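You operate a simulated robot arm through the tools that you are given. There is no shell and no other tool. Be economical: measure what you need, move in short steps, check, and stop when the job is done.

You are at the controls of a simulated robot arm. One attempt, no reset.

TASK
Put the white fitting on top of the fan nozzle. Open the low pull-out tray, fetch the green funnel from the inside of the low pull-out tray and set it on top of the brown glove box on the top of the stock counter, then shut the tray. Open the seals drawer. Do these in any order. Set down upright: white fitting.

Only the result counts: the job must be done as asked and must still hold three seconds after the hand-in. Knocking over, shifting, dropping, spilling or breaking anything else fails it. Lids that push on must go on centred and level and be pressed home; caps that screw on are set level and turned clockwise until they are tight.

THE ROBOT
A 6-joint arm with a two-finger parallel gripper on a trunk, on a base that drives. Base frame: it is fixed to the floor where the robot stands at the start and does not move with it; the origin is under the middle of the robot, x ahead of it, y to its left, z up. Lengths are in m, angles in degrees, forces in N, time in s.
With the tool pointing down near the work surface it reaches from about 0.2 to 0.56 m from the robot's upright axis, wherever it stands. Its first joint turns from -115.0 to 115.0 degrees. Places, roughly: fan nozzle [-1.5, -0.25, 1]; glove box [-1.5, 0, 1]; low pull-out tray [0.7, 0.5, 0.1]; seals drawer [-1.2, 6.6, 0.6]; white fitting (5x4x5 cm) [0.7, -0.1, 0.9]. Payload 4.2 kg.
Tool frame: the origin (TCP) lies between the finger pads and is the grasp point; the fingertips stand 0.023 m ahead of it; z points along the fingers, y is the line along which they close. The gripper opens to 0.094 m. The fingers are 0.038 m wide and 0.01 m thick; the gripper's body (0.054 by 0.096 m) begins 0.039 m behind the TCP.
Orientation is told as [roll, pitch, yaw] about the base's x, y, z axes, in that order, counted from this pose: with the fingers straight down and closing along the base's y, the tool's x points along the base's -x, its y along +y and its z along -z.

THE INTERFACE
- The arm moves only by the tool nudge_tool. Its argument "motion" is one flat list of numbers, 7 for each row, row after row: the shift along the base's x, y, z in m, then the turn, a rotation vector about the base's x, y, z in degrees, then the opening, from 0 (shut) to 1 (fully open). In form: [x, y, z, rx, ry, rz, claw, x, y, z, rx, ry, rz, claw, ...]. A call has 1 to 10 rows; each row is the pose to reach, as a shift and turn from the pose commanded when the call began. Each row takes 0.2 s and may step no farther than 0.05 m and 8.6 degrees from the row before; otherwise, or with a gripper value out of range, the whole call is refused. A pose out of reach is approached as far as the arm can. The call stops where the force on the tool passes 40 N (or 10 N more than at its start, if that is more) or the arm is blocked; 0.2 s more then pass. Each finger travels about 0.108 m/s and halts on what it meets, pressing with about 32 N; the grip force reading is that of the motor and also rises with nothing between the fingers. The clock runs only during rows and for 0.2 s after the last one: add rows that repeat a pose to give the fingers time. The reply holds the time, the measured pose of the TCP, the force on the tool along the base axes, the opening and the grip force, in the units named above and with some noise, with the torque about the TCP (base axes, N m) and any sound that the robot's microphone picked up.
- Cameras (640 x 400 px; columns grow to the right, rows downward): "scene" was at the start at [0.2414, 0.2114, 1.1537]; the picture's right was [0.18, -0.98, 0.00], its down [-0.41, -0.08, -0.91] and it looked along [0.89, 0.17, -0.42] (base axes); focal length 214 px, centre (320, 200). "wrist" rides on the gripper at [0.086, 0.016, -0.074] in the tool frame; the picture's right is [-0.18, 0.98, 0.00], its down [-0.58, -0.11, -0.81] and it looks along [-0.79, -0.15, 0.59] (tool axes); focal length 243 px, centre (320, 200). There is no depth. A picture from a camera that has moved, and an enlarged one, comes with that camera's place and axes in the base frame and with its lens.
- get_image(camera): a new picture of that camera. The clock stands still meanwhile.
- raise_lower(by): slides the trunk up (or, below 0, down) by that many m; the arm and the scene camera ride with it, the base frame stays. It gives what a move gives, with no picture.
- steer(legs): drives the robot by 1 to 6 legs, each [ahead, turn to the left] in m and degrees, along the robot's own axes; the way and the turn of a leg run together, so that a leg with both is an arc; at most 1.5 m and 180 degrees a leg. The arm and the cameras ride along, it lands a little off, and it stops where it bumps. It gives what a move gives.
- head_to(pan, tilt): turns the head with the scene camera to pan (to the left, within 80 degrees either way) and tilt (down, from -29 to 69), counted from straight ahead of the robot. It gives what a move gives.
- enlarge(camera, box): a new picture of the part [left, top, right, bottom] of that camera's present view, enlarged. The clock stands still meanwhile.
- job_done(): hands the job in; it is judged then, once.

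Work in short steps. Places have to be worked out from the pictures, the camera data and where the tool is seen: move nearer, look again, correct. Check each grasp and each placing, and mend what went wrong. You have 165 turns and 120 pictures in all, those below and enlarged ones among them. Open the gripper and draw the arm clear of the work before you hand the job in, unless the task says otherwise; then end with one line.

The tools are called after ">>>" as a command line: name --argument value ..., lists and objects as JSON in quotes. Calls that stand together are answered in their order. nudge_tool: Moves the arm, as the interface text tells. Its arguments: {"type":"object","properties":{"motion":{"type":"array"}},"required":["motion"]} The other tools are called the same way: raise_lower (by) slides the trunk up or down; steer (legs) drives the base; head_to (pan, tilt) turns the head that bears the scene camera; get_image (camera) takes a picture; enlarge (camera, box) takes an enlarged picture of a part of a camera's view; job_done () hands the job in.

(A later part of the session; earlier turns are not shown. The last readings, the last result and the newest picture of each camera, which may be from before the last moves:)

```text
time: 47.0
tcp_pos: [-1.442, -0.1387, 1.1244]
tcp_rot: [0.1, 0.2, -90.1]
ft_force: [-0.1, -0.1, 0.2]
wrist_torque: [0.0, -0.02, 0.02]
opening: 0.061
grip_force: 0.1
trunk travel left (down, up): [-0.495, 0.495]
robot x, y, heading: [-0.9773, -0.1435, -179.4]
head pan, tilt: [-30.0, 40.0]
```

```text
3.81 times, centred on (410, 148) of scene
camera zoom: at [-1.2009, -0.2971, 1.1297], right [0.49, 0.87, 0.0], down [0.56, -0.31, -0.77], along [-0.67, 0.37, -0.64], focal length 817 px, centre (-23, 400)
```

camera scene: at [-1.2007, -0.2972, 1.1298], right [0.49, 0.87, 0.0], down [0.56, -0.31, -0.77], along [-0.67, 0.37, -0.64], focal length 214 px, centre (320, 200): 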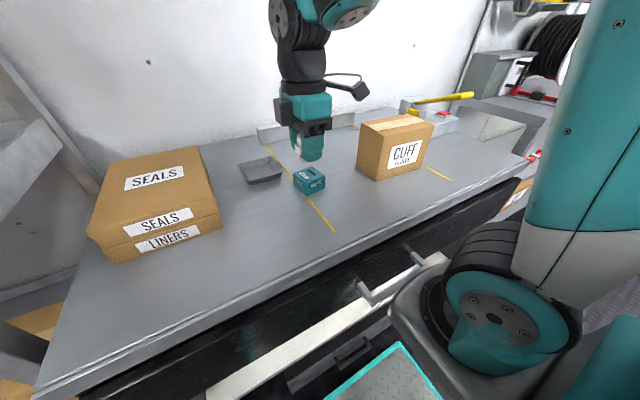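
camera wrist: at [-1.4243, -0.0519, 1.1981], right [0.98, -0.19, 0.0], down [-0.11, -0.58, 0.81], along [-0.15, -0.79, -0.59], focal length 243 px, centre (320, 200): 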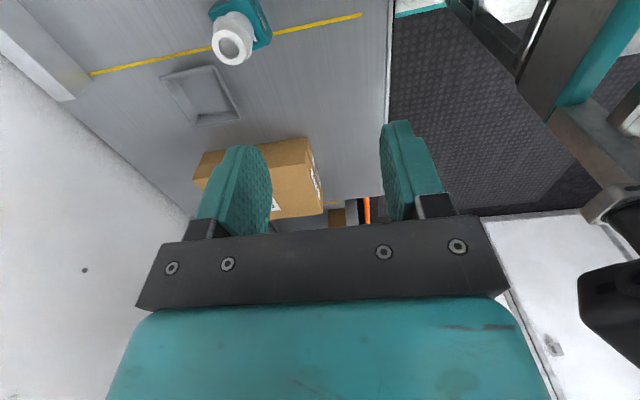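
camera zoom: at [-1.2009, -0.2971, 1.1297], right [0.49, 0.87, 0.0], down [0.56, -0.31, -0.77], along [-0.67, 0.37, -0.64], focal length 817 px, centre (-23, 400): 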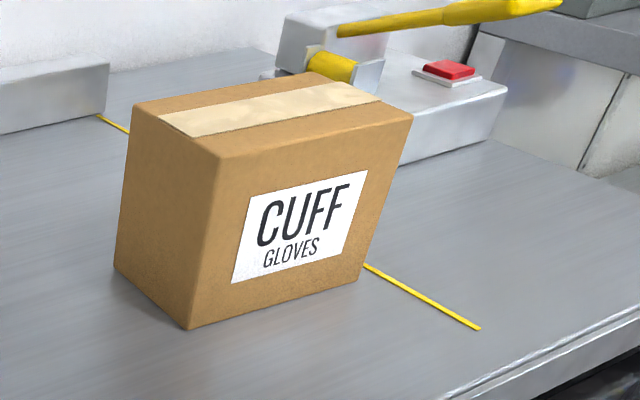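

Glove box top ≈ centre (-1.53,0.075), z≈0.957, 0.087×0.133. Now back off and drive to face the low tray (y≈0.486).

>>> steer --legs '[[-0.5, 0], [0, -91], [0.62, 0], [0, -90]]'

>>> head_to --pan 0 --tilt 45

>>> get_image --camera "scene"

```text
time: 60.7
tcp_pos: [-0.01, 0.4789, 1.1247]
tcp_rot: [0.0, 0.1, 87.8]
ft_force: [-0.4, -0.4, 0.4]
wrist_torque: [-0.01, 0.01, -0.02]
opening: 0.0611
grip_force: 0.1
trunk travel left (down, up): [-0.495, 0.495]
robot x, y, heading: [-0.4736, 0.4984, -1.2]
head pan, tilt: [-30.0, 40.0]
```

```text
time: 61.7
tcp_pos: [-0.0113, 0.4795, 1.1239]
tcp_rot: [0.1, 0.0, 87.8]
ft_force: [0.0, 0.6, 0.1]
wrist_torque: [0.01, -0.01, 0.0]
opening: 0.0611
grip_force: 0.0
trunk travel left (down, up): [-0.495, 0.495]
robot x, y, heading: [-0.4805, 0.4967, -1.3]
head pan, tilt: [0.0, 45.0]
```

```text
78 pictures are left
camera scene: at [-0.2399, 0.6876, 1.1225], right [-0.02, -1.0, 0.0], down [-0.71, 0.02, -0.71], along [0.71, -0.02, -0.71], focal length 214 px, centre (320, 200)
```

scene: 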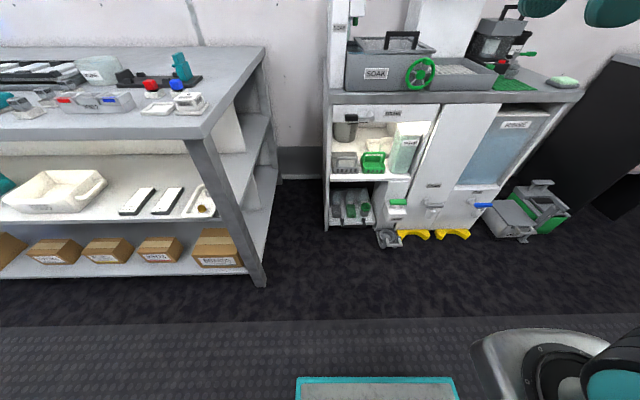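

Zoom on the tray area.

>>> enlarge --camera "scene" --box '[320, 140, 440, 255]'

```text
3.48 times, centred on (380, 198) of scene
camera zoom: at [-0.2399, 0.6876, 1.1225], right [-0.02, -1.0, 0.0], down [-0.71, 0.02, -0.71], along [0.71, -0.02, -0.71], focal length 746 px, centre (111, 209)
```

zoom: 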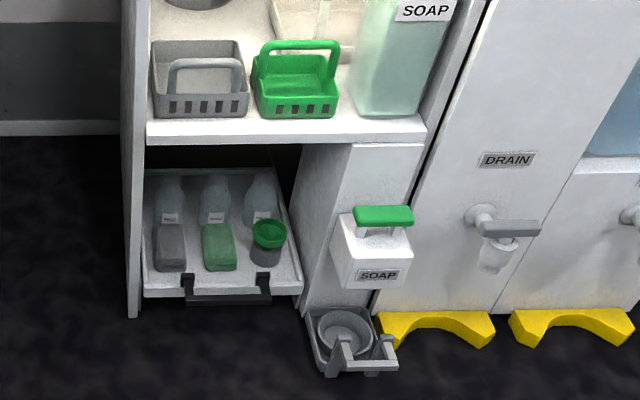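

Tray handle at ≈(0.58,0.457,~0.08). I lower the trunk to its low end and drive nearer.

>>> raise_lower --by -0.49

>>> steer --legs '[[0.32, 0]]'

>>> head_to --pan -22 --tilt 35

>>> get_image --camera "scene"

>>> get_image --camera "wrist"

```text
refused: -0.49 is not a number from -0.4 to 0.4
```

```text
time: 63.8
tcp_pos: [0.3053, 0.4703, 1.1249]
tcp_rot: [0.0, 0.0, 87.6]
ft_force: [-0.6, 0.4, -0.5]
wrist_torque: [-0.02, 0.0, 0.0]
opening: 0.0611
grip_force: 0.1
trunk travel left (down, up): [-0.495, 0.495]
robot x, y, heading: [-0.1612, 0.4934, -1.6]
head pan, tilt: [0.0, 45.0]
```

```text
time: 64.7
tcp_pos: [0.3054, 0.4696, 1.1243]
tcp_rot: [0.0, 0.1, 87.6]
ft_force: [0.2, 0.3, -0.7]
wrist_torque: [-0.03, 0.0, 0.0]
opening: 0.0613
grip_force: 0.1
trunk travel left (down, up): [-0.495, 0.495]
robot x, y, heading: [-0.1622, 0.4942, -1.6]
head pan, tilt: [-22.0, 35.0]
```

```text
76 pictures are left
camera scene: at [0.0763, 0.6461, 1.1373], right [-0.4, -0.92, 0.0], down [-0.53, 0.23, -0.82], along [0.75, -0.33, -0.57], focal length 214 px, centre (320, 200)
```

scene: 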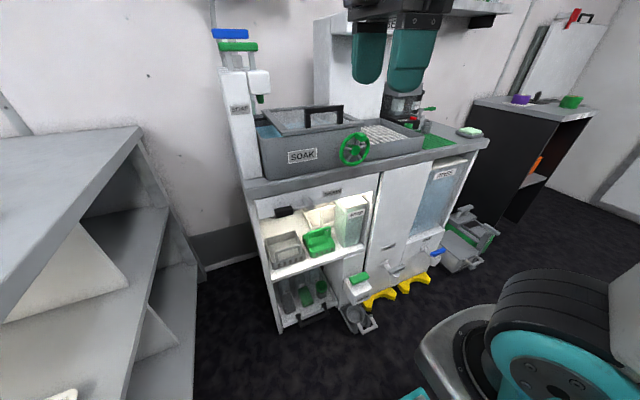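

```text
75 pictures are left
camera wrist: at [0.2856, 0.3846, 1.1979], right [-0.97, 0.23, 0.0], down [0.13, 0.58, 0.81], along [0.18, 0.79, -0.59], focal length 243 px, centre (320, 200)
```

wrist: 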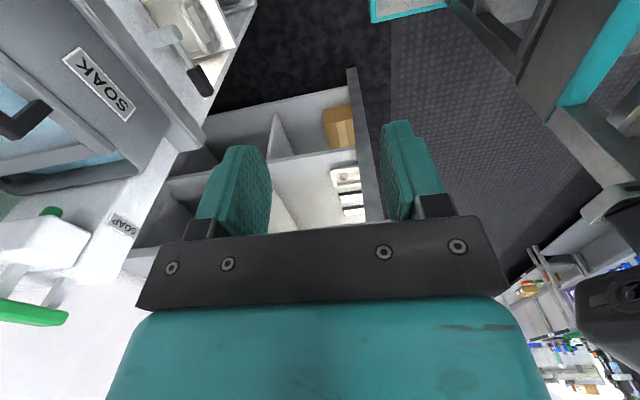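

Lower the trunk in two moves (limit 0.4 each), then look at the tray.

>>> raise_lower --by -0.4

>>> raise_lower --by -0.09

>>> get_image --camera "scene"

```text
time: 68.5
tcp_pos: [0.3053, 0.4699, 0.725]
tcp_rot: [0.0, 0.2, 87.6]
ft_force: [0.2, 0.5, 0.1]
wrist_torque: [0.02, 0.0, 0.03]
opening: 0.061
grip_force: 0.1
trunk travel left (down, up): [-0.095, 0.895]
robot x, y, heading: [-0.1598, 0.4916, -1.5]
head pan, tilt: [-22.0, 35.0]
```

```text
time: 69.7
tcp_pos: [0.3048, 0.4704, 0.635]
tcp_rot: [0.0, 0.1, 87.6]
ft_force: [-0.5, 0.2, -0.1]
wrist_torque: [0.04, 0.01, 0.02]
opening: 0.061
grip_force: 0.0
trunk travel left (down, up): [-0.005, 0.985]
robot x, y, heading: [-0.1606, 0.4886, -1.3]
head pan, tilt: [-22.0, 35.0]
```

```text
74 pictures are left
camera scene: at [0.0762, 0.6461, 0.6473], right [-0.4, -0.92, 0.0], down [-0.53, 0.23, -0.82], along [0.75, -0.33, -0.57], focal length 214 px, centre (320, 200)
```

scene: 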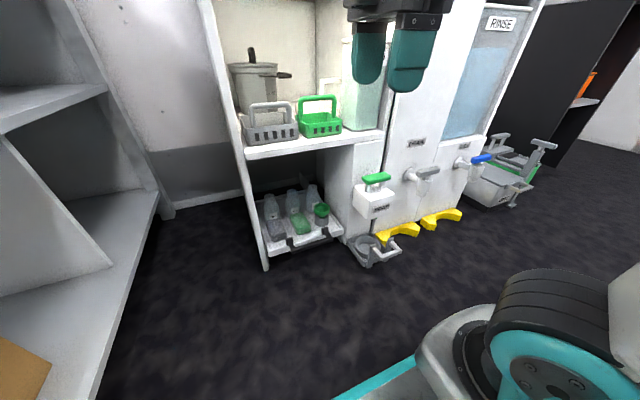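

>>> enlarge --camera "scene" --box '[235, 165, 375, 285]'

```text
3.33 times, centred on (305, 225) of scene
camera zoom: at [0.0762, 0.6461, 0.6473], right [-0.4, -0.92, 0.0], down [-0.53, 0.23, -0.82], along [0.75, -0.33, -0.57], focal length 715 px, centre (370, 117)
```

zoom: 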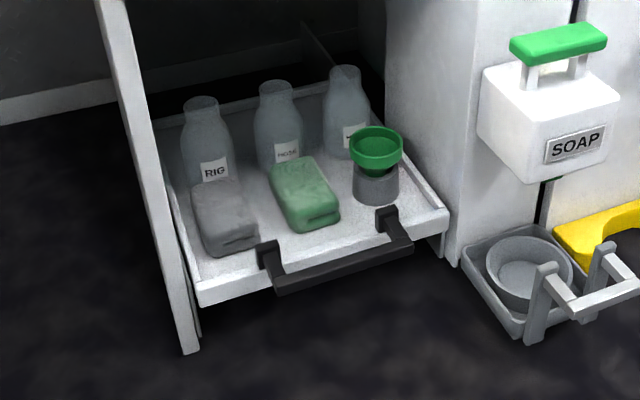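

The tray has a bar handle; the funnel sits on a cup at the front right. I drive a bit closer and lower the arm in front of the cabinet to see with the wrist camera.

>>> steer --legs '[[0.13, 1.5]]'

>>> nudge_tool --motion '[0, 0, -0.04, 0, 0, 0, 0.65, 0, 0, -0.08, 0, 0, 0, 0.65, 0, 0, -0.12, 0, 0, 0, 0.65, 0, 0, -0.16, 0, 0, 0, 0.65, 0, 0, -0.2, 0, 0, 0, 0.65, 0, 0, -0.24, 0, 0, 0, 0.65, 0, 0, -0.28, 0, 0, 0, 0.65, 0, 0, -0.32, 0, 0, 0, 0.65, 0, 0, -0.35, 0, 0, 0, 0.65]'

>>> get_image --camera "wrist"

>>> get_image --camera "scene"

```text
time: 71.0
tcp_pos: [0.4367, 0.4793, 0.6347]
tcp_rot: [0.0, 0.2, 89.1]
ft_force: [0.3, 0.5, -0.4]
wrist_torque: [0.02, 0.01, 0.01]
opening: 0.0608
grip_force: 0.1
trunk travel left (down, up): [-0.005, 0.985]
robot x, y, heading: [-0.0308, 0.4875, -0.1]
head pan, tilt: [-22.0, 35.0]
```

```text
time: 73.0
tcp_pos: [0.4403, 0.4795, 0.2861]
tcp_rot: [0.1, 0.1, 89.1]
ft_force: [0.6, 0.5, 0.1]
wrist_torque: [0.04, 0.01, -0.02]
opening: 0.0608
grip_force: 0.0
out of reach, approached as far as the arm can: row 9
trunk travel left (down, up): [-0.005, 0.985]
robot x, y, heading: [-0.0285, 0.4914, -0.2]
head pan, tilt: [-22.0, 35.0]
```

```text
72 pictures are left
camera wrist: at [0.4226, 0.3942, 0.3585], right [-0.98, 0.2, 0.0], down [0.12, 0.58, 0.81], along [0.16, 0.79, -0.59], focal length 243 px, centre (320, 200)
```

wrist: 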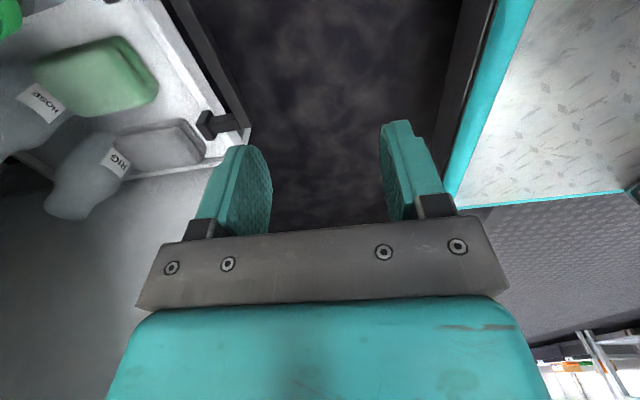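

```text
71 pictures are left
camera scene: at [0.2028, 0.6504, 0.6474], right [-0.38, -0.93, 0.0], down [-0.53, 0.22, -0.82], along [0.76, -0.31, -0.57], focal length 214 px, centre (320, 200)
```

scene: 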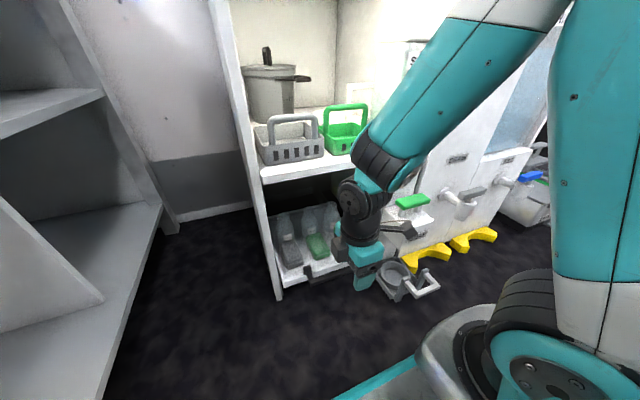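

From two views, the handle bar lies at x≈0.535, z≈0.13, y 0.40–0.535, standing ~4 cm off the tray front. To keep the gripper body off the cabinet, I tilt the fingers forward while moving toward it.

>>> nudge_tool --motion '[0, 0, 0, 0, -8, 0, 0.6, 0, 0, 0, 0, -16, 0, 0.6, 0, -0.005, -0.01, 0, -24, 0, 0.6, 0.01, -0.01, -0.03, 0, -32, 0, 0.55, 0.02, -0.013, -0.05, 0, -40, 0, 0.55]'

>>> get_image --camera "wrist"

>>> enlarge --camera "scene" --box '[240, 160, 440, 310]'

```text
time: 74.2
tcp_pos: [0.5433, 0.511, 0.2283]
tcp_rot: [-40.1, -0.6, 89.2]
ft_force: [1.1, 0.4, 0.2]
wrist_torque: [-0.02, 0.03, 0.01]
opening: 0.0514
grip_force: 0.0
out of reach, approached as far as the arm can: row 1, 2, 3, 4, 5
trunk travel left (down, up): [-0.005, 0.985]
robot x, y, heading: [-0.0289, 0.4874, 0.2]
head pan, tilt: [-22.0, 35.0]
```

```text
70 pictures are left
camera wrist: at [0.4818, 0.4252, 0.2723], right [-0.75, 0.2, -0.63], down [-0.43, 0.58, 0.69], along [0.5, 0.79, -0.35], focal length 243 px, centre (320, 200)
```

wrist: 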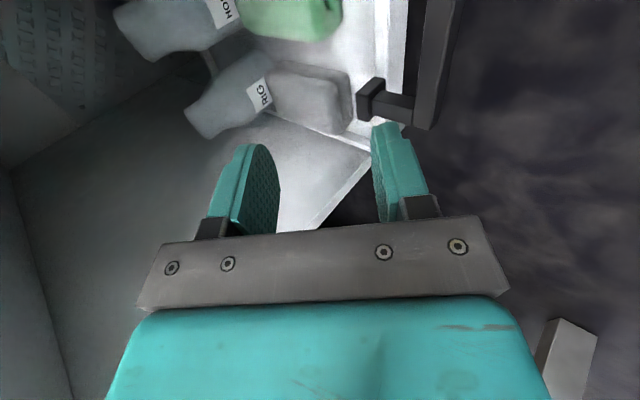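

```text
2.67 times, centred on (340, 235) of scene
camera zoom: at [0.2028, 0.6503, 0.6474], right [-0.38, -0.93, 0.0], down [-0.53, 0.22, -0.82], along [0.76, -0.31, -0.57], focal length 572 px, centre (267, 107)
```

zoom: 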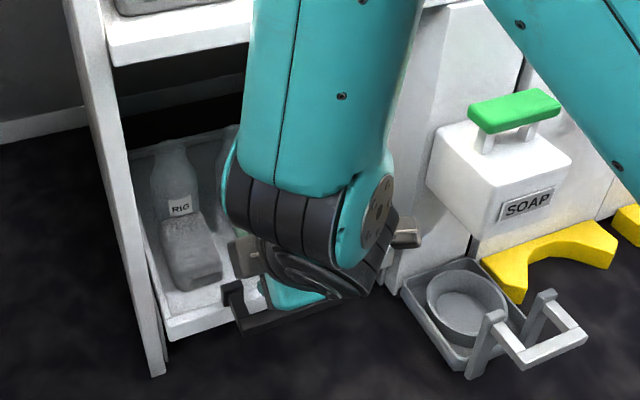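

With the tilt, the arm needs a larger radius, so I back the robot up 6 cm, then place the tool in front of and above the bar along the approach line.

>>> steer --legs '[[-0.07, 0]]'

>>> nudge_tool --motion '[0, -0.02, 0, 0, 0, 0, 0.55, 0, -0.04, 0, 0, 0, 0, 0.55]'

>>> get_image --camera "wrist"

```text
time: 75.2
tcp_pos: [0.4729, 0.5113, 0.2279]
tcp_rot: [-39.9, -0.6, 89.3]
ft_force: [0.6, 0.1, -0.3]
wrist_torque: [-0.04, 0.03, 0.0]
opening: 0.0517
grip_force: 0.1
trunk travel left (down, up): [-0.005, 0.985]
robot x, y, heading: [-0.0973, 0.4898, 0.2]
head pan, tilt: [-22.0, 35.0]
```

```text
time: 75.8
tcp_pos: [0.4871, 0.4761, 0.2249]
tcp_rot: [-39.9, -0.6, 89.2]
ft_force: [0.6, 0.3, 0.5]
wrist_torque: [-0.01, -0.01, 0.03]
opening: 0.0517
grip_force: 0.1
out of reach, approached as far as the arm can: row 1, 2
trunk travel left (down, up): [-0.005, 0.985]
robot x, y, heading: [-0.0979, 0.4879, 0.1]
head pan, tilt: [-22.0, 35.0]
```

```text
68 pictures are left
camera wrist: at [0.4267, 0.3903, 0.2693], right [-0.75, 0.2, -0.63], down [-0.43, 0.58, 0.69], along [0.5, 0.79, -0.35], focal length 243 px, centre (320, 200)
```

wrist: 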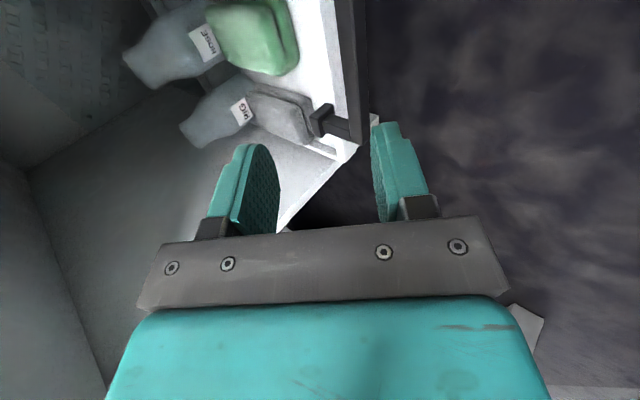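

The bar appears between the fingers in projection but offset to the lower finger. I lower 4.5 cm to line up, then re-look.

>>> nudge_tool --motion '[0.004, 0, -0.024, 0, 0, 0, 0.6, 0.009, 0, -0.046, 0, 0, 0, 0.6]'

>>> get_image --camera "wrist"

```text
time: 76.4
tcp_pos: [0.4968, 0.4756, 0.1791]
tcp_rot: [-39.9, -0.5, 89.4]
ft_force: [-0.6, 0.2, 0.6]
wrist_torque: [0.02, 0.0, -0.02]
opening: 0.0563
grip_force: 0.0
trunk travel left (down, up): [-0.005, 0.985]
robot x, y, heading: [-0.101, 0.4882, -0.2]
head pan, tilt: [-22.0, 35.0]
```

```text
67 pictures are left
camera wrist: at [0.4362, 0.3904, 0.2233], right [-0.75, 0.2, -0.63], down [-0.43, 0.58, 0.69], along [0.5, 0.79, -0.35], focal length 243 px, centre (320, 200)
```

wrist: 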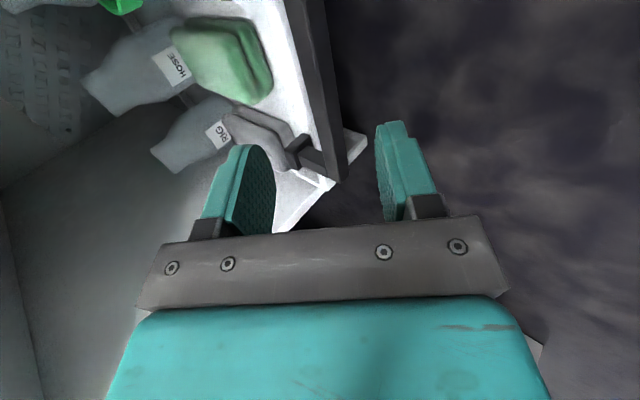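

Projection check: the bar is centred between the fingers, about 5 cm ahead along the tool. I narrow the opening and advance 4 cm.

>>> nudge_tool --motion '[0.006, -0.004, -0.008, 0, 0, 0, 0.42, 0.016, -0.004, -0.019, 0, 0, 0, 0.4, 0.026, -0.004, -0.031, 0, 0, 0, 0.4]'

>>> get_image --camera "wrist"

```text
time: 77.2
tcp_pos: [0.524, 0.4727, 0.1481]
tcp_rot: [-39.9, -0.5, 89.2]
ft_force: [-0.7, 0.0, 0.3]
wrist_torque: [-0.04, -0.02, -0.02]
opening: 0.0375
grip_force: 0.0
trunk travel left (down, up): [-0.005, 0.985]
robot x, y, heading: [-0.0996, 0.4853, -0.2]
head pan, tilt: [-22.0, 35.0]
```

```text
66 pictures are left
camera wrist: at [0.4631, 0.3867, 0.192], right [-0.75, 0.2, -0.63], down [-0.43, 0.58, 0.69], along [0.5, 0.79, -0.35], focal length 243 px, centre (320, 200)
```

wrist: 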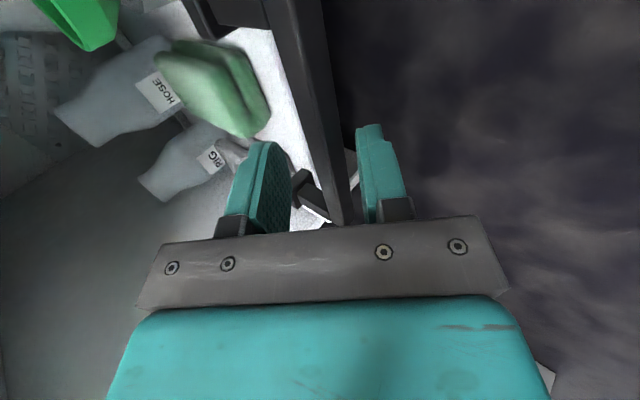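

The bar is ~1.5 cm ahead of the TCP, 4 mm off-centre. I correct, and close.

>>> nudge_tool --motion '[-0.001, 0, -0.005, 0, 0, 0, 0.4, -0.001, 0, -0.005, 0, 0, 0, 0.2, -0.001, 0, -0.005, 0, 0, 0, 0.0, -0.001, 0, -0.005, 0, 0, 0, 0.0]'

>>> get_image --camera "wrist"

```text
time: 78.2
tcp_pos: [0.5238, 0.472, 0.1428]
tcp_rot: [-40.0, -0.4, 89.3]
ft_force: [3.4, 0.4, 3.0]
wrist_torque: [-1.66, -0.11, 1.23]
opening: 0.0197
grip_force: 44.6
trunk travel left (down, up): [-0.005, 0.985]
robot x, y, heading: [-0.0989, 0.488, -0.0]
head pan, tilt: [-22.0, 35.0]
```

```text
65 pictures are left
camera wrist: at [0.462, 0.3868, 0.1876], right [-0.75, 0.2, -0.63], down [-0.43, 0.58, 0.69], along [0.5, 0.79, -0.35], focal length 243 px, centre (320, 200)
```

wrist: 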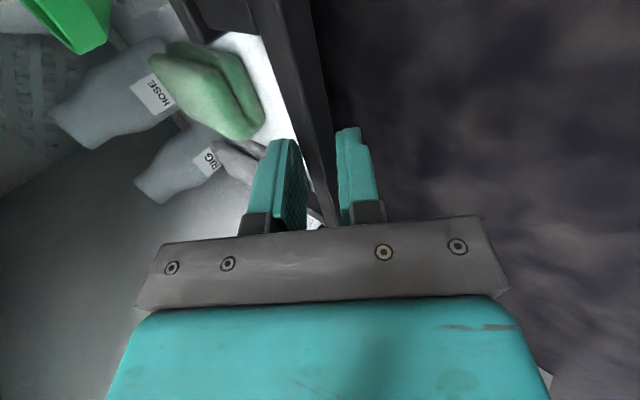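

Gripped the bar. I pull the tray slowly with the arm first.

>>> nudge_tool --motion '[-0.008, 0, 0, 0, 0, 0, 0, -0.02, 0, 0, 0, 0, 0, 0, -0.034, 0, 0, 0, 0, 0, 0, -0.048, 0, 0, 0, 0, 0, 0, -0.062, 0, 0, 0, 0, 0, 0, -0.076, 0, 0, 0, 0, 0, 0, -0.088, 0, 0, 0, 0, 0, 0, -0.096, 0, 0, 0, 0, 0, 0, -0.1, 0, 0, 0, 0, 0, 0]'

>>> get_image --camera "wrist"

>>> get_image --camera "scene"

```text
time: 79.6
tcp_pos: [0.4586, 0.4734, 0.144]
tcp_rot: [-40.4, 0.1, 89.8]
ft_force: [-3.2, 0.5, 20.2]
wrist_torque: [-1.16, -0.04, 1.14]
opening: 0.019
grip_force: 45.4
out of reach, approached as far as the arm can: row 6
trunk travel left (down, up): [-0.005, 0.985]
robot x, y, heading: [-0.0997, 0.4925, -0.0]
head pan, tilt: [-22.0, 35.0]
stopped in row 6: the force on the tool passed its limit (the readings are from after the stop); the commanded pose is now the measured one
```

```text
64 pictures are left
camera wrist: at [0.3969, 0.387, 0.1878], right [-0.75, 0.19, -0.64], down [-0.44, 0.58, 0.68], along [0.5, 0.79, -0.36], focal length 243 px, centre (320, 200)
```

wrist: 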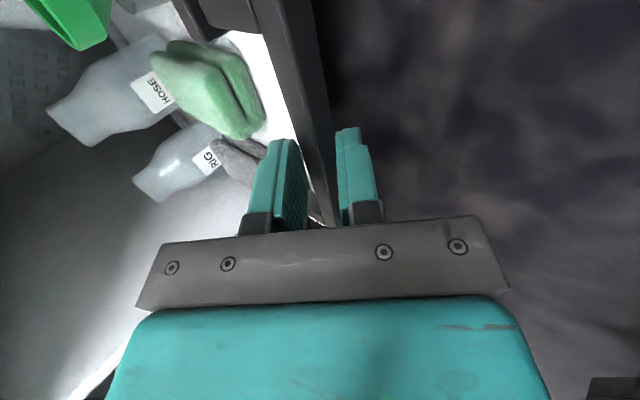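

```text
63 pictures are left
camera scene: at [0.1326, 0.6506, 0.6476], right [-0.37, -0.93, 0.0], down [-0.53, 0.21, -0.82], along [0.76, -0.31, -0.57], focal length 214 px, centre (320, 200)
```

scene: 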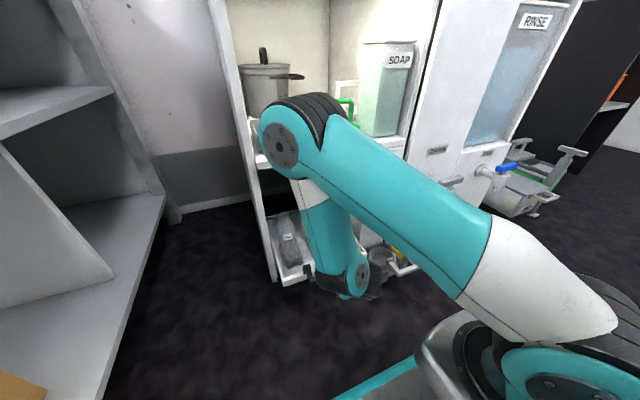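

Tray opened ~6.5 cm before the arm hit its inner limit. I continue by driving back while holding.

>>> steer --legs '[[-0.12, 0]]'

>>> get_image --camera "wrist"

>>> get_image --camera "scene"

```text
time: 80.8
tcp_pos: [0.3357, 0.4739, 0.1437]
tcp_rot: [-40.4, -0.1, 89.6]
ft_force: [-0.3, 4.6, 34.4]
wrist_torque: [-1.03, -0.43, 1.44]
opening: 0.0194
grip_force: 45.1
trunk travel left (down, up): [-0.005, 0.985]
robot x, y, heading: [-0.2199, 0.4922, 0.2]
head pan, tilt: [-22.0, 35.0]
```

```text
62 pictures are left
camera wrist: at [0.2749, 0.3872, 0.1873], right [-0.75, 0.19, -0.64], down [-0.44, 0.58, 0.69], along [0.5, 0.79, -0.35], focal length 243 px, centre (320, 200)
```

wrist: 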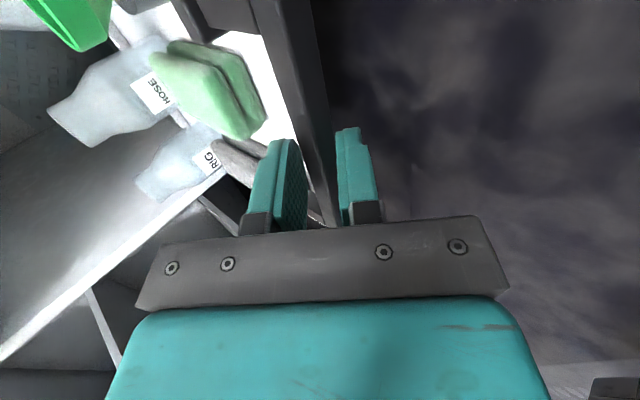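

```text
61 pictures are left
camera scene: at [0.0106, 0.6505, 0.6477], right [-0.37, -0.93, 0.0], down [-0.53, 0.21, -0.82], along [0.76, -0.31, -0.57], focal length 214 px, centre (320, 200)
```

scene: 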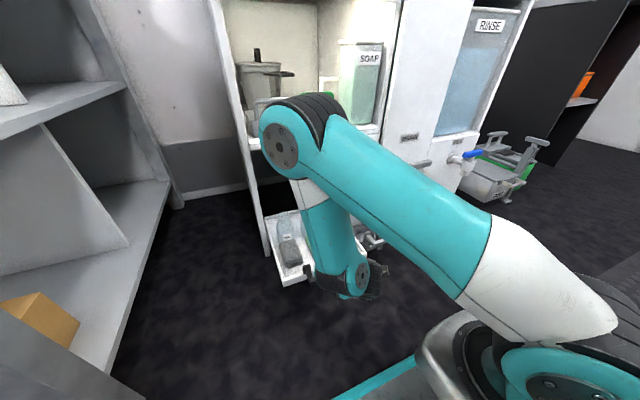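

The tray is open ~19 cm and the contents are upright. I open the jaws slightly, then leave the bar along the tool axis by alternating base-back and arm-up.

>>> nudge_tool --motion '[0, 0, 0.001, 0, 0, 0, 0.4, 0, 0, 0.001, 0, 0, 0, 0.6, 0, 0, 0.001, 0, 0, 0, 0.6]'

>>> steer --legs '[[-0.015, 0]]'

>>> nudge_tool --motion '[0, 0, 0.008, 0, 0, 0, 0.6, 0, 0, 0.016, 0, 0, 0, 0.6]'

>>> get_image --camera "wrist"

```text
time: 81.6
tcp_pos: [0.3344, 0.4736, 0.1422]
tcp_rot: [-40.3, -0.1, 89.6]
ft_force: [0.0, -0.7, -0.3]
wrist_torque: [0.02, 0.0, 0.0]
opening: 0.0566
grip_force: 0.0
trunk travel left (down, up): [-0.005, 0.985]
robot x, y, heading: [-0.2197, 0.4919, 0.0]
head pan, tilt: [-22.0, 35.0]
```

```text
time: 82.4
tcp_pos: [0.3213, 0.4719, 0.1425]
tcp_rot: [-40.3, -0.1, 89.6]
ft_force: [0.3, -1.0, -0.1]
wrist_torque: [0.02, -0.01, 0.0]
opening: 0.0562
grip_force: 0.1
trunk travel left (down, up): [-0.005, 0.985]
robot x, y, heading: [-0.2326, 0.4927, 0.0]
head pan, tilt: [-22.0, 35.0]
```

```text
time: 83.0
tcp_pos: [0.3269, 0.4747, 0.1548]
tcp_rot: [-40.3, -0.1, 89.6]
ft_force: [-0.2, 0.0, -0.2]
wrist_torque: [0.0, -0.01, 0.0]
opening: 0.0563
grip_force: 0.0
out of reach, approached as far as the arm can: row 1, 2
trunk travel left (down, up): [-0.005, 0.985]
robot x, y, heading: [-0.2374, 0.4912, -0.1]
head pan, tilt: [-22.0, 35.0]
```

```text
60 pictures are left
camera wrist: at [0.2669, 0.3892, 0.2006], right [-0.75, 0.19, -0.63], down [-0.43, 0.58, 0.69], along [0.5, 0.79, -0.35], focal length 243 px, centre (320, 200)
```

wrist: 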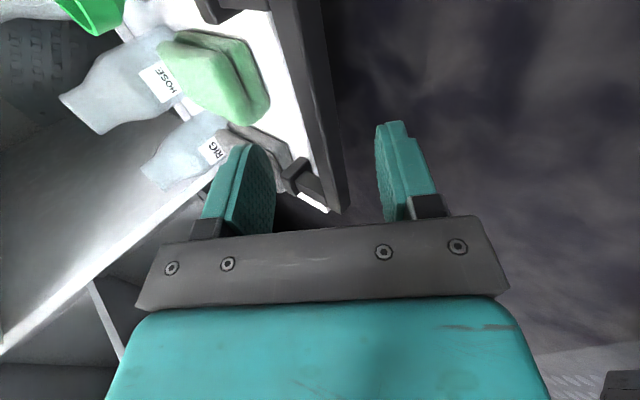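

Bar is still centred and moving out of the jaws. I repeat the back/up moves.

>>> steer --legs '[[-0.02, 0]]'

>>> nudge_tool --motion '[0, 0, 0.01, 0, 0, 0, 0.6, 0, 0, 0.02, 0, 0, 0, 0.6]'

>>> steer --legs '[[-0.12, 0]]'

>>> get_image --camera "wrist"

```text
time: 83.8
tcp_pos: [0.3082, 0.4739, 0.1569]
tcp_rot: [-40.2, -0.1, 89.6]
ft_force: [-0.1, -0.9, -0.7]
wrist_torque: [-0.04, 0.03, -0.01]
opening: 0.0565
grip_force: 0.1
trunk travel left (down, up): [-0.005, 0.985]
robot x, y, heading: [-0.2571, 0.4891, -0.1]
head pan, tilt: [-22.0, 35.0]
```

```text
time: 84.4
tcp_pos: [0.3143, 0.4761, 0.1726]
tcp_rot: [-40.3, -0.1, 89.6]
ft_force: [0.4, 0.4, 0.5]
wrist_torque: [0.08, 0.0, -0.01]
opening: 0.0566
grip_force: 0.0
out of reach, approached as far as the arm can: row 1, 2
trunk travel left (down, up): [-0.005, 0.985]
robot x, y, heading: [-0.2558, 0.4897, 0.1]
head pan, tilt: [-22.0, 35.0]
```

```text
time: 85.6
tcp_pos: [0.1932, 0.4764, 0.1736]
tcp_rot: [-40.2, -0.1, 89.5]
ft_force: [-0.3, -0.1, -0.1]
wrist_torque: [-0.02, -0.02, 0.02]
opening: 0.0567
grip_force: 0.1
trunk travel left (down, up): [-0.005, 0.985]
robot x, y, heading: [-0.3759, 0.4911, -0.3]
head pan, tilt: [-22.0, 35.0]
```

```text
59 pictures are left
camera wrist: at [0.1332, 0.3906, 0.2173], right [-0.75, 0.19, -0.63], down [-0.43, 0.58, 0.69], along [0.5, 0.79, -0.35], focal length 243 px, centre (320, 200)
```

wrist: 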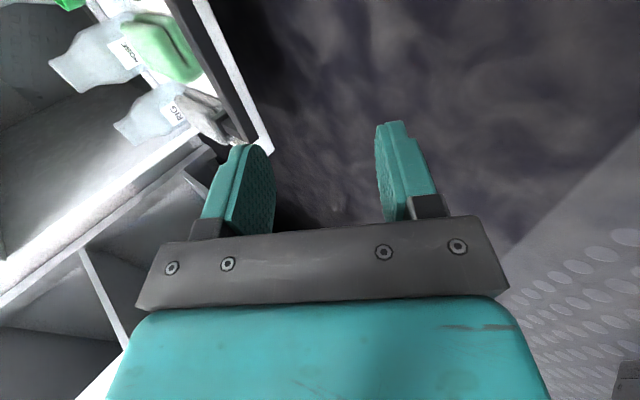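

Clear of the handle. I raise and straighten the tool, and look at the funnel.

>>> nudge_tool --motion '[0, 0, 0.04, 0, 8, 0, 0.7, 0, 0, 0.08, 0, 16, 0, 0.8, 0, 0, 0.12, 0, 24, 0, 0.9, 0, 0, 0.16, 0, 32, 0, 1, 0, 0, 0.2, 0, 40, 0, 1]'

>>> head_to --pan -20 --tilt 40

>>> get_image --camera "scene"

```text
time: 86.8
tcp_pos: [0.195, 0.4761, 0.3724]
tcp_rot: [-0.3, 0.2, 89.6]
ft_force: [-0.5, 0.1, -0.1]
wrist_torque: [0.0, 0.01, -0.01]
opening: 0.0938
grip_force: 0.0
trunk travel left (down, up): [-0.005, 0.985]
robot x, y, heading: [-0.3753, 0.4902, -0.1]
head pan, tilt: [-22.0, 35.0]
```

```text
time: 87.5
tcp_pos: [0.1946, 0.4766, 0.3714]
tcp_rot: [-0.3, 0.2, 89.5]
ft_force: [-0.9, -0.1, -0.5]
wrist_torque: [-0.01, 0.04, -0.03]
opening: 0.0939
grip_force: 0.1
trunk travel left (down, up): [-0.005, 0.985]
robot x, y, heading: [-0.3751, 0.4866, 0.1]
head pan, tilt: [-20.0, 40.0]
```

```text
58 pictures are left
camera scene: at [-0.1459, 0.6541, 0.6398], right [-0.34, -0.94, 0.0], down [-0.6, 0.22, -0.77], along [0.72, -0.26, -0.64], focal length 214 px, centre (320, 200)
```

scene: 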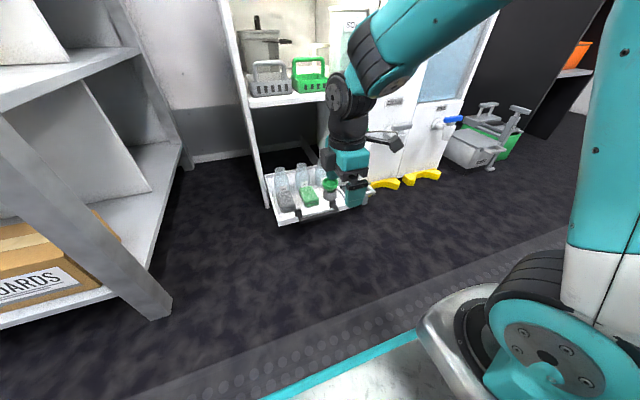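

>>> enlarge --camera "scene" --box '[255, 145, 385, 235]'

>>> get_image --camera "wrist"

```text
4.44 times, centred on (320, 190) of scene
camera zoom: at [-0.1459, 0.6541, 0.6398], right [-0.34, -0.94, 0.0], down [-0.6, 0.22, -0.77], along [0.72, -0.26, -0.64], focal length 953 px, centre (320, 244)
```

zoom: 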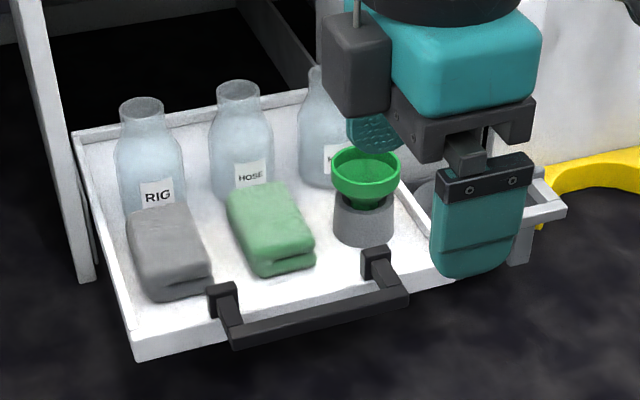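

```text
56 pictures are left
camera wrist: at [0.1778, 0.391, 0.4446], right [-0.98, 0.19, -0.01], down [0.11, 0.58, 0.8], along [0.16, 0.79, -0.59], focal length 243 px, centre (320, 200)
```

wrist: 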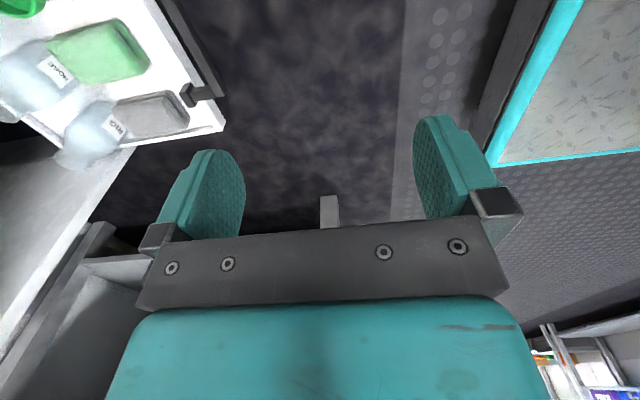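

Funnel rim ≈(0.42,0.41,~0.2), diameter ≈5 cm on a cup. I rotate the tool back to closing along y so the wrist camera looks ahead, then drive up.

>>> nudge_tool --motion '[0, 0, 0, 0, 0, -8.5, 1, 0, 0, 0, 0, 0, -17, 1, 0, 0, 0, 0, 0, -25.5, 1, 0, 0, 0, 0, 0, -34, 1, 0, 0, 0, 0, 0, -42.5, 1, 0, 0, 0, 0, 0, -51, 1, 0, 0, 0, 0, 0, -59.5, 1, 0, 0, 0, 0, 0, -68, 1, 0, 0, 0, 0, 0, -76.5, 1, 0, 0, 0, 0, 0, -85, 1]'

>>> steer --legs '[[0.2, 0]]'

>>> get_image --camera "wrist"

>>> get_image --camera "scene"

```text
time: 89.7
tcp_pos: [0.1946, 0.4758, 0.3709]
tcp_rot: [-0.1, 0.2, 4.4]
ft_force: [-0.4, -0.2, 0.4]
wrist_torque: [-0.04, 0.04, 0.01]
opening: 0.094
grip_force: 0.1
trunk travel left (down, up): [-0.005, 0.985]
robot x, y, heading: [-0.3793, 0.4875, 0.1]
head pan, tilt: [-20.0, 40.0]
```

```text
time: 91.3
tcp_pos: [0.3917, 0.4766, 0.3723]
tcp_rot: [-0.2, 0.3, 4.6]
ft_force: [0.8, -0.1, 0.6]
wrist_torque: [-0.01, 0.01, 0.03]
opening: 0.0939
grip_force: 0.1
trunk travel left (down, up): [-0.005, 0.985]
robot x, y, heading: [-0.1781, 0.4904, 0.2]
head pan, tilt: [-20.0, 40.0]
```

```text
55 pictures are left
camera wrist: at [0.3048, 0.4866, 0.4456], right [0.1, 0.99, -0.01], down [0.59, -0.06, 0.8], along [0.8, -0.09, -0.59], focal length 243 px, centre (320, 200)
```

wrist: 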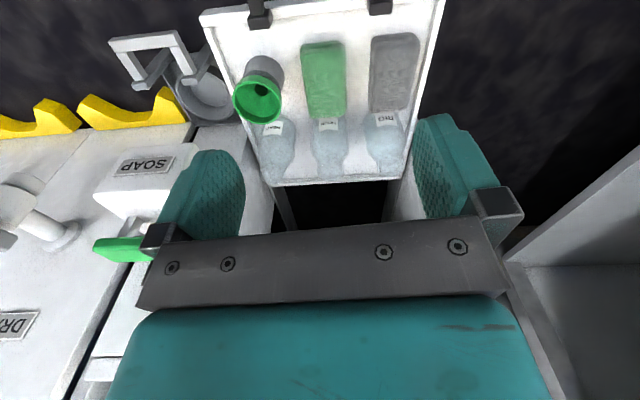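

```text
54 pictures are left
camera scene: at [0.0514, 0.6541, 0.6398], right [-0.34, -0.94, 0.0], down [-0.6, 0.22, -0.77], along [0.72, -0.26, -0.64], focal length 214 px, centre (320, 200)
```

scene: 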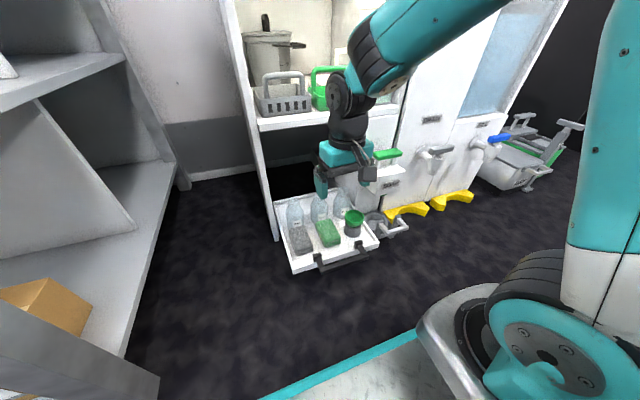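

Triangulated: funnel rim ≈(0.463,0.392,0.173). I drive 0.09 m forward and position above it.

>>> steer --legs '[[0.09, 0]]'

>>> nudge_tool --motion '[-0.005, -0.03, -0.03, 0, 0, -4, 1, -0.012, -0.06, -0.06, 0, 0, -4, 1, -0.018, -0.083, -0.09, 0, 0, -4, 1, -0.018, -0.083, -0.12, 0, 0, -4, 1]'

>>> get_image --camera "wrist"

>>> get_image --camera "scene"

```text
time: 92.4
tcp_pos: [0.4837, 0.4771, 0.3716]
tcp_rot: [-0.2, 0.2, 4.7]
ft_force: [0.3, -0.4, -0.6]
wrist_torque: [-0.01, -0.03, 0.01]
opening: 0.0941
grip_force: 0.1
trunk travel left (down, up): [-0.005, 0.985]
robot x, y, heading: [-0.0895, 0.49, -0.3]
head pan, tilt: [-20.0, 40.0]
```

```text
time: 93.4
tcp_pos: [0.4636, 0.3953, 0.2543]
tcp_rot: [-0.2, 0.3, 0.7]
ft_force: [0.3, -0.7, 0.4]
wrist_torque: [0.0, 0.0, 0.0]
opening: 0.0941
grip_force: 0.1
trunk travel left (down, up): [-0.005, 0.985]
robot x, y, heading: [-0.0869, 0.4891, 0.1]
head pan, tilt: [-20.0, 40.0]
```

```text
53 pictures are left
camera wrist: at [0.3777, 0.4111, 0.3266], right [0.17, 0.98, 0.0], down [0.59, -0.1, 0.8], along [0.79, -0.14, -0.59], focal length 243 px, centre (320, 200)
```

wrist: 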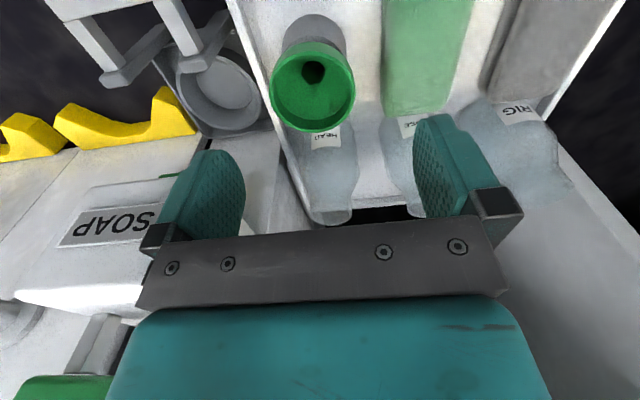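

```text
52 pictures are left
camera scene: at [0.1428, 0.6543, 0.6398], right [-0.34, -0.94, 0.0], down [-0.6, 0.22, -0.77], along [0.72, -0.26, -0.64], focal length 214 px, centre (320, 200)
```

scene: 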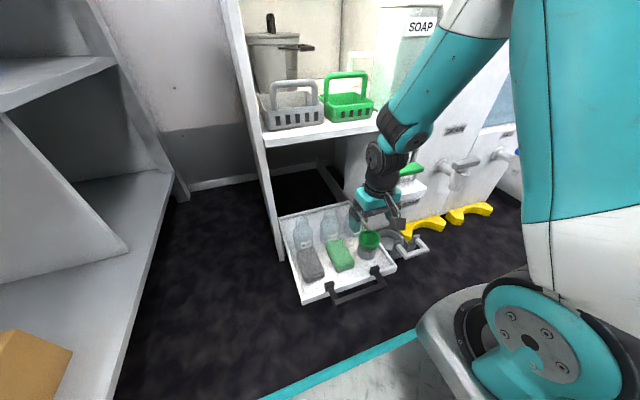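

Funnel rim centre (0.462,0.393,0.176), Ø≈5.5 cm. I narrow the opening to 7.5 cm, descend so pads straddle the rim, and close.

>>> nudge_tool --motion '[-0.001, -0.002, -0.03, 0, 0, 0, 0.8, -0.001, -0.002, -0.05, 0, 0, 0, 0.8, -0.001, -0.002, -0.065, 0, 0, 0, 0.8, -0.001, -0.002, -0.075, 0, 0, 0, 0.8, -0.001, -0.002, -0.075, 0, 0, 0, 0.6, -0.001, -0.002, -0.075, 0, 0, 0, 0.4, -0.001, -0.002, -0.075, 0, 0, 0, 0.4]'

>>> get_image --camera "wrist"

```text
time: 95.0
tcp_pos: [0.4641, 0.3919, 0.1788]
tcp_rot: [-0.3, 0.3, 0.6]
ft_force: [1.8, -11.0, 0.3]
wrist_torque: [-0.48, -0.07, -0.01]
opening: 0.0589
grip_force: 32.1
trunk travel left (down, up): [-0.005, 0.985]
robot x, y, heading: [-0.0906, 0.4878, -0.1]
head pan, tilt: [-20.0, 40.0]
```

```text
51 pictures are left
camera wrist: at [0.3784, 0.4081, 0.2509], right [0.17, 0.98, -0.01], down [0.59, -0.1, 0.8], along [0.79, -0.14, -0.59], focal length 243 px, centre (320, 200)
```

wrist: 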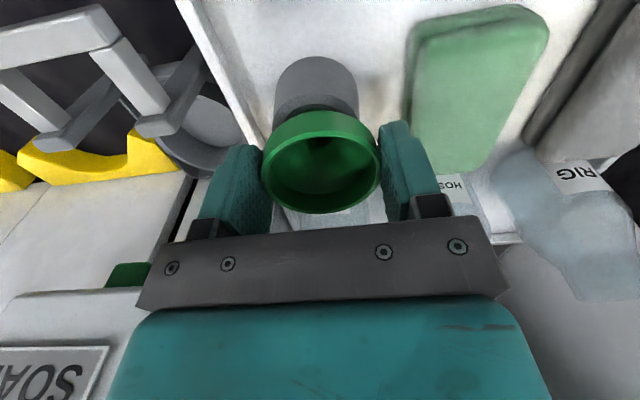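

Gripped at 59 mm with a side load of −11 N; I ease 3 mm toward −y then lift slowly.

>>> nudge_tool --motion '[0, -0.003, 0, 0, 0, 0, 0.4, 0, -0.003, 0.008, 0, 0, 0, 0.4, 0, -0.003, 0.02, 0, 0, 0, 0.4, 0, -0.003, 0.035, 0, 0, 0, 0.4, 0, -0.003, 0.055, 0, 0, 0, 0.4, 0, -0.003, 0.08, 0, 0, 0, 0.4]'

>>> get_image --camera "wrist"

>>> enlarge --camera "scene" --box '[270, 160, 430, 310]'

```text
time: 96.4
tcp_pos: [0.4636, 0.3884, 0.2565]
tcp_rot: [-0.4, 0.3, 0.8]
ft_force: [-0.1, -0.4, -0.2]
wrist_torque: [0.01, 0.02, -0.02]
opening: 0.0589
grip_force: 32.1
trunk travel left (down, up): [-0.005, 0.985]
robot x, y, heading: [-0.0863, 0.4872, 0.0]
head pan, tilt: [-20.0, 40.0]
```

```text
50 pictures are left
camera wrist: at [0.3784, 0.4051, 0.3299], right [0.17, 0.98, -0.01], down [0.59, -0.1, 0.8], along [0.79, -0.14, -0.59], focal length 243 px, centre (320, 200)
```

wrist: 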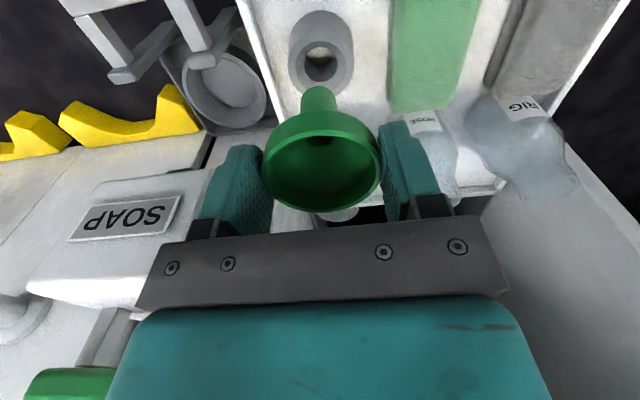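

```text
2.67 times, centred on (350, 235) of scene
camera zoom: at [0.1429, 0.6543, 0.6397], right [-0.34, -0.94, 0.0], down [-0.6, 0.22, -0.77], along [0.72, -0.26, -0.64], focal length 572 px, centre (240, 107)
```

zoom: 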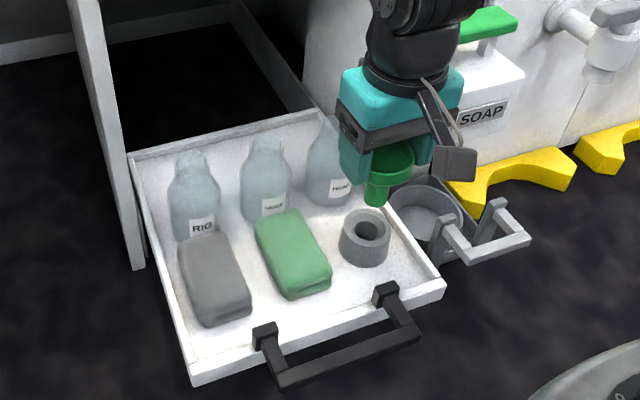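

Funnel is out cleanly and the rest is undisturbed. I raise, back away, lift the trunk and drive toward the glove box.

>>> nudge_tool --motion '[0, 0, 0.04, 0, 0, 0, 0.4, 0, 0, 0.08, 0, 0, 0, 0.4, 0, 0, 0.12, 0, 0, 0, 0.4]'

>>> steer --legs '[[-0.3, 0]]'

>>> raise_lower --by 0.4

>>> raise_lower --by 0.15

>>> steer --legs '[[0, -90], [0.413, 0], [0, -90], [0.35, 0]]'

>>> head_to --pan 0 --tilt 30

>>> get_image --camera "scene"

>>> get_image --camera "wrist"

```text
time: 97.2
tcp_pos: [0.4658, 0.3908, 0.3755]
tcp_rot: [-0.2, 0.3, 0.6]
ft_force: [0.6, -0.4, -1.1]
wrist_torque: [-0.01, 0.01, 0.0]
opening: 0.0587
grip_force: 32.2
trunk travel left (down, up): [-0.005, 0.985]
robot x, y, heading: [-0.0885, 0.4901, -0.1]
head pan, tilt: [-20.0, 40.0]
```

```text
time: 99.2
tcp_pos: [0.1636, 0.391, 0.3761]
tcp_rot: [-0.2, 0.1, 0.8]
ft_force: [-0.4, 0.7, -0.6]
wrist_torque: [0.04, -0.01, 0.01]
opening: 0.0586
grip_force: 32.0
trunk travel left (down, up): [-0.005, 0.985]
robot x, y, heading: [-0.3867, 0.4892, 0.1]
head pan, tilt: [-20.0, 40.0]
```

```text
time: 103.1
tcp_pos: [0.1634, 0.392, 0.7764]
tcp_rot: [-0.2, 0.2, 0.8]
ft_force: [0.0, -0.6, -0.1]
wrist_torque: [-0.03, 0.0, 0.04]
opening: 0.0585
grip_force: 31.7
trunk travel left (down, up): [-0.405, 0.585]
robot x, y, heading: [-0.3926, 0.4883, 0.1]
head pan, tilt: [-20.0, 40.0]
```

```text
time: 104.8
tcp_pos: [0.1645, 0.3905, 0.9257]
tcp_rot: [-0.1, 0.3, 0.9]
ft_force: [0.5, 0.1, 0.0]
wrist_torque: [0.01, -0.01, 0.02]
opening: 0.0589
grip_force: 32.1
trunk travel left (down, up): [-0.555, 0.435]
robot x, y, heading: [-0.3898, 0.4908, 0.0]
head pan, tilt: [-20.0, 40.0]
```

```text
time: 116.8
tcp_pos: [-1.2959, 0.1485, 0.9262]
tcp_rot: [-0.3, 0.2, -177.6]
ft_force: [0.1, -0.4, -0.8]
wrist_torque: [-0.02, -0.01, -0.02]
opening: 0.0588
grip_force: 32.5
trunk travel left (down, up): [-0.555, 0.435]
robot x, y, heading: [-0.7415, 0.068, -178.1]
head pan, tilt: [-20.0, 40.0]
```

```text
time: 117.7
tcp_pos: [-1.2965, 0.149, 0.9257]
tcp_rot: [-0.1, 0.2, -177.6]
ft_force: [0.3, -1.3, -1.2]
wrist_torque: [-0.01, -0.05, 0.01]
opening: 0.0588
grip_force: 32.4
trunk travel left (down, up): [-0.555, 0.435]
robot x, y, heading: [-0.7359, 0.0686, -178.2]
head pan, tilt: [0.0, 30.0]
```

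```text
48 pictures are left
camera scene: at [-0.9778, -0.135, 1.2051], right [-0.03, 1.0, 0.0], down [0.5, 0.01, -0.87], along [-0.87, -0.03, -0.5], focal length 214 px, centre (320, 200)
```

scene: 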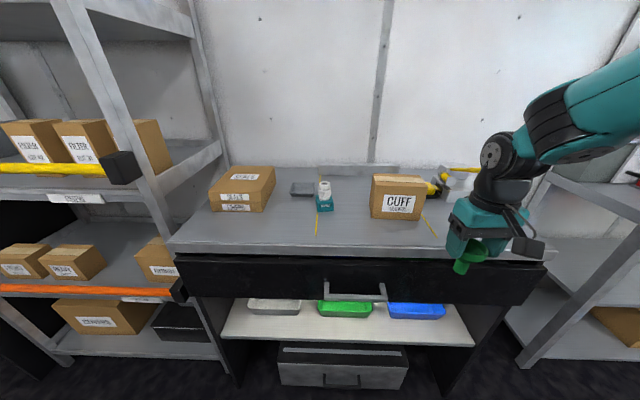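

```text
47 pictures are left
camera wrist: at [-1.2093, 0.1365, 0.9992], right [-0.14, -0.99, -0.01], down [-0.59, 0.08, 0.8], along [-0.8, 0.12, -0.59], focal length 243 px, centre (320, 200)
```

wrist: 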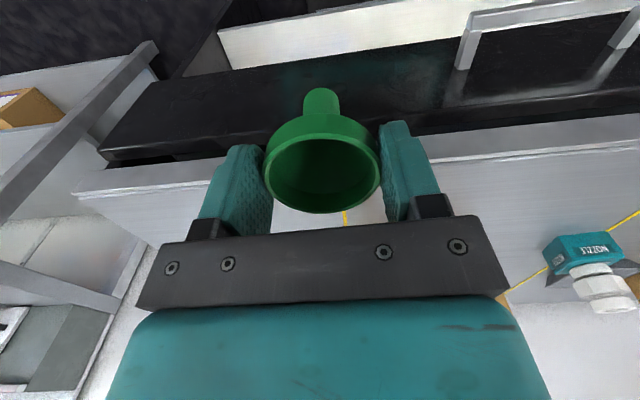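

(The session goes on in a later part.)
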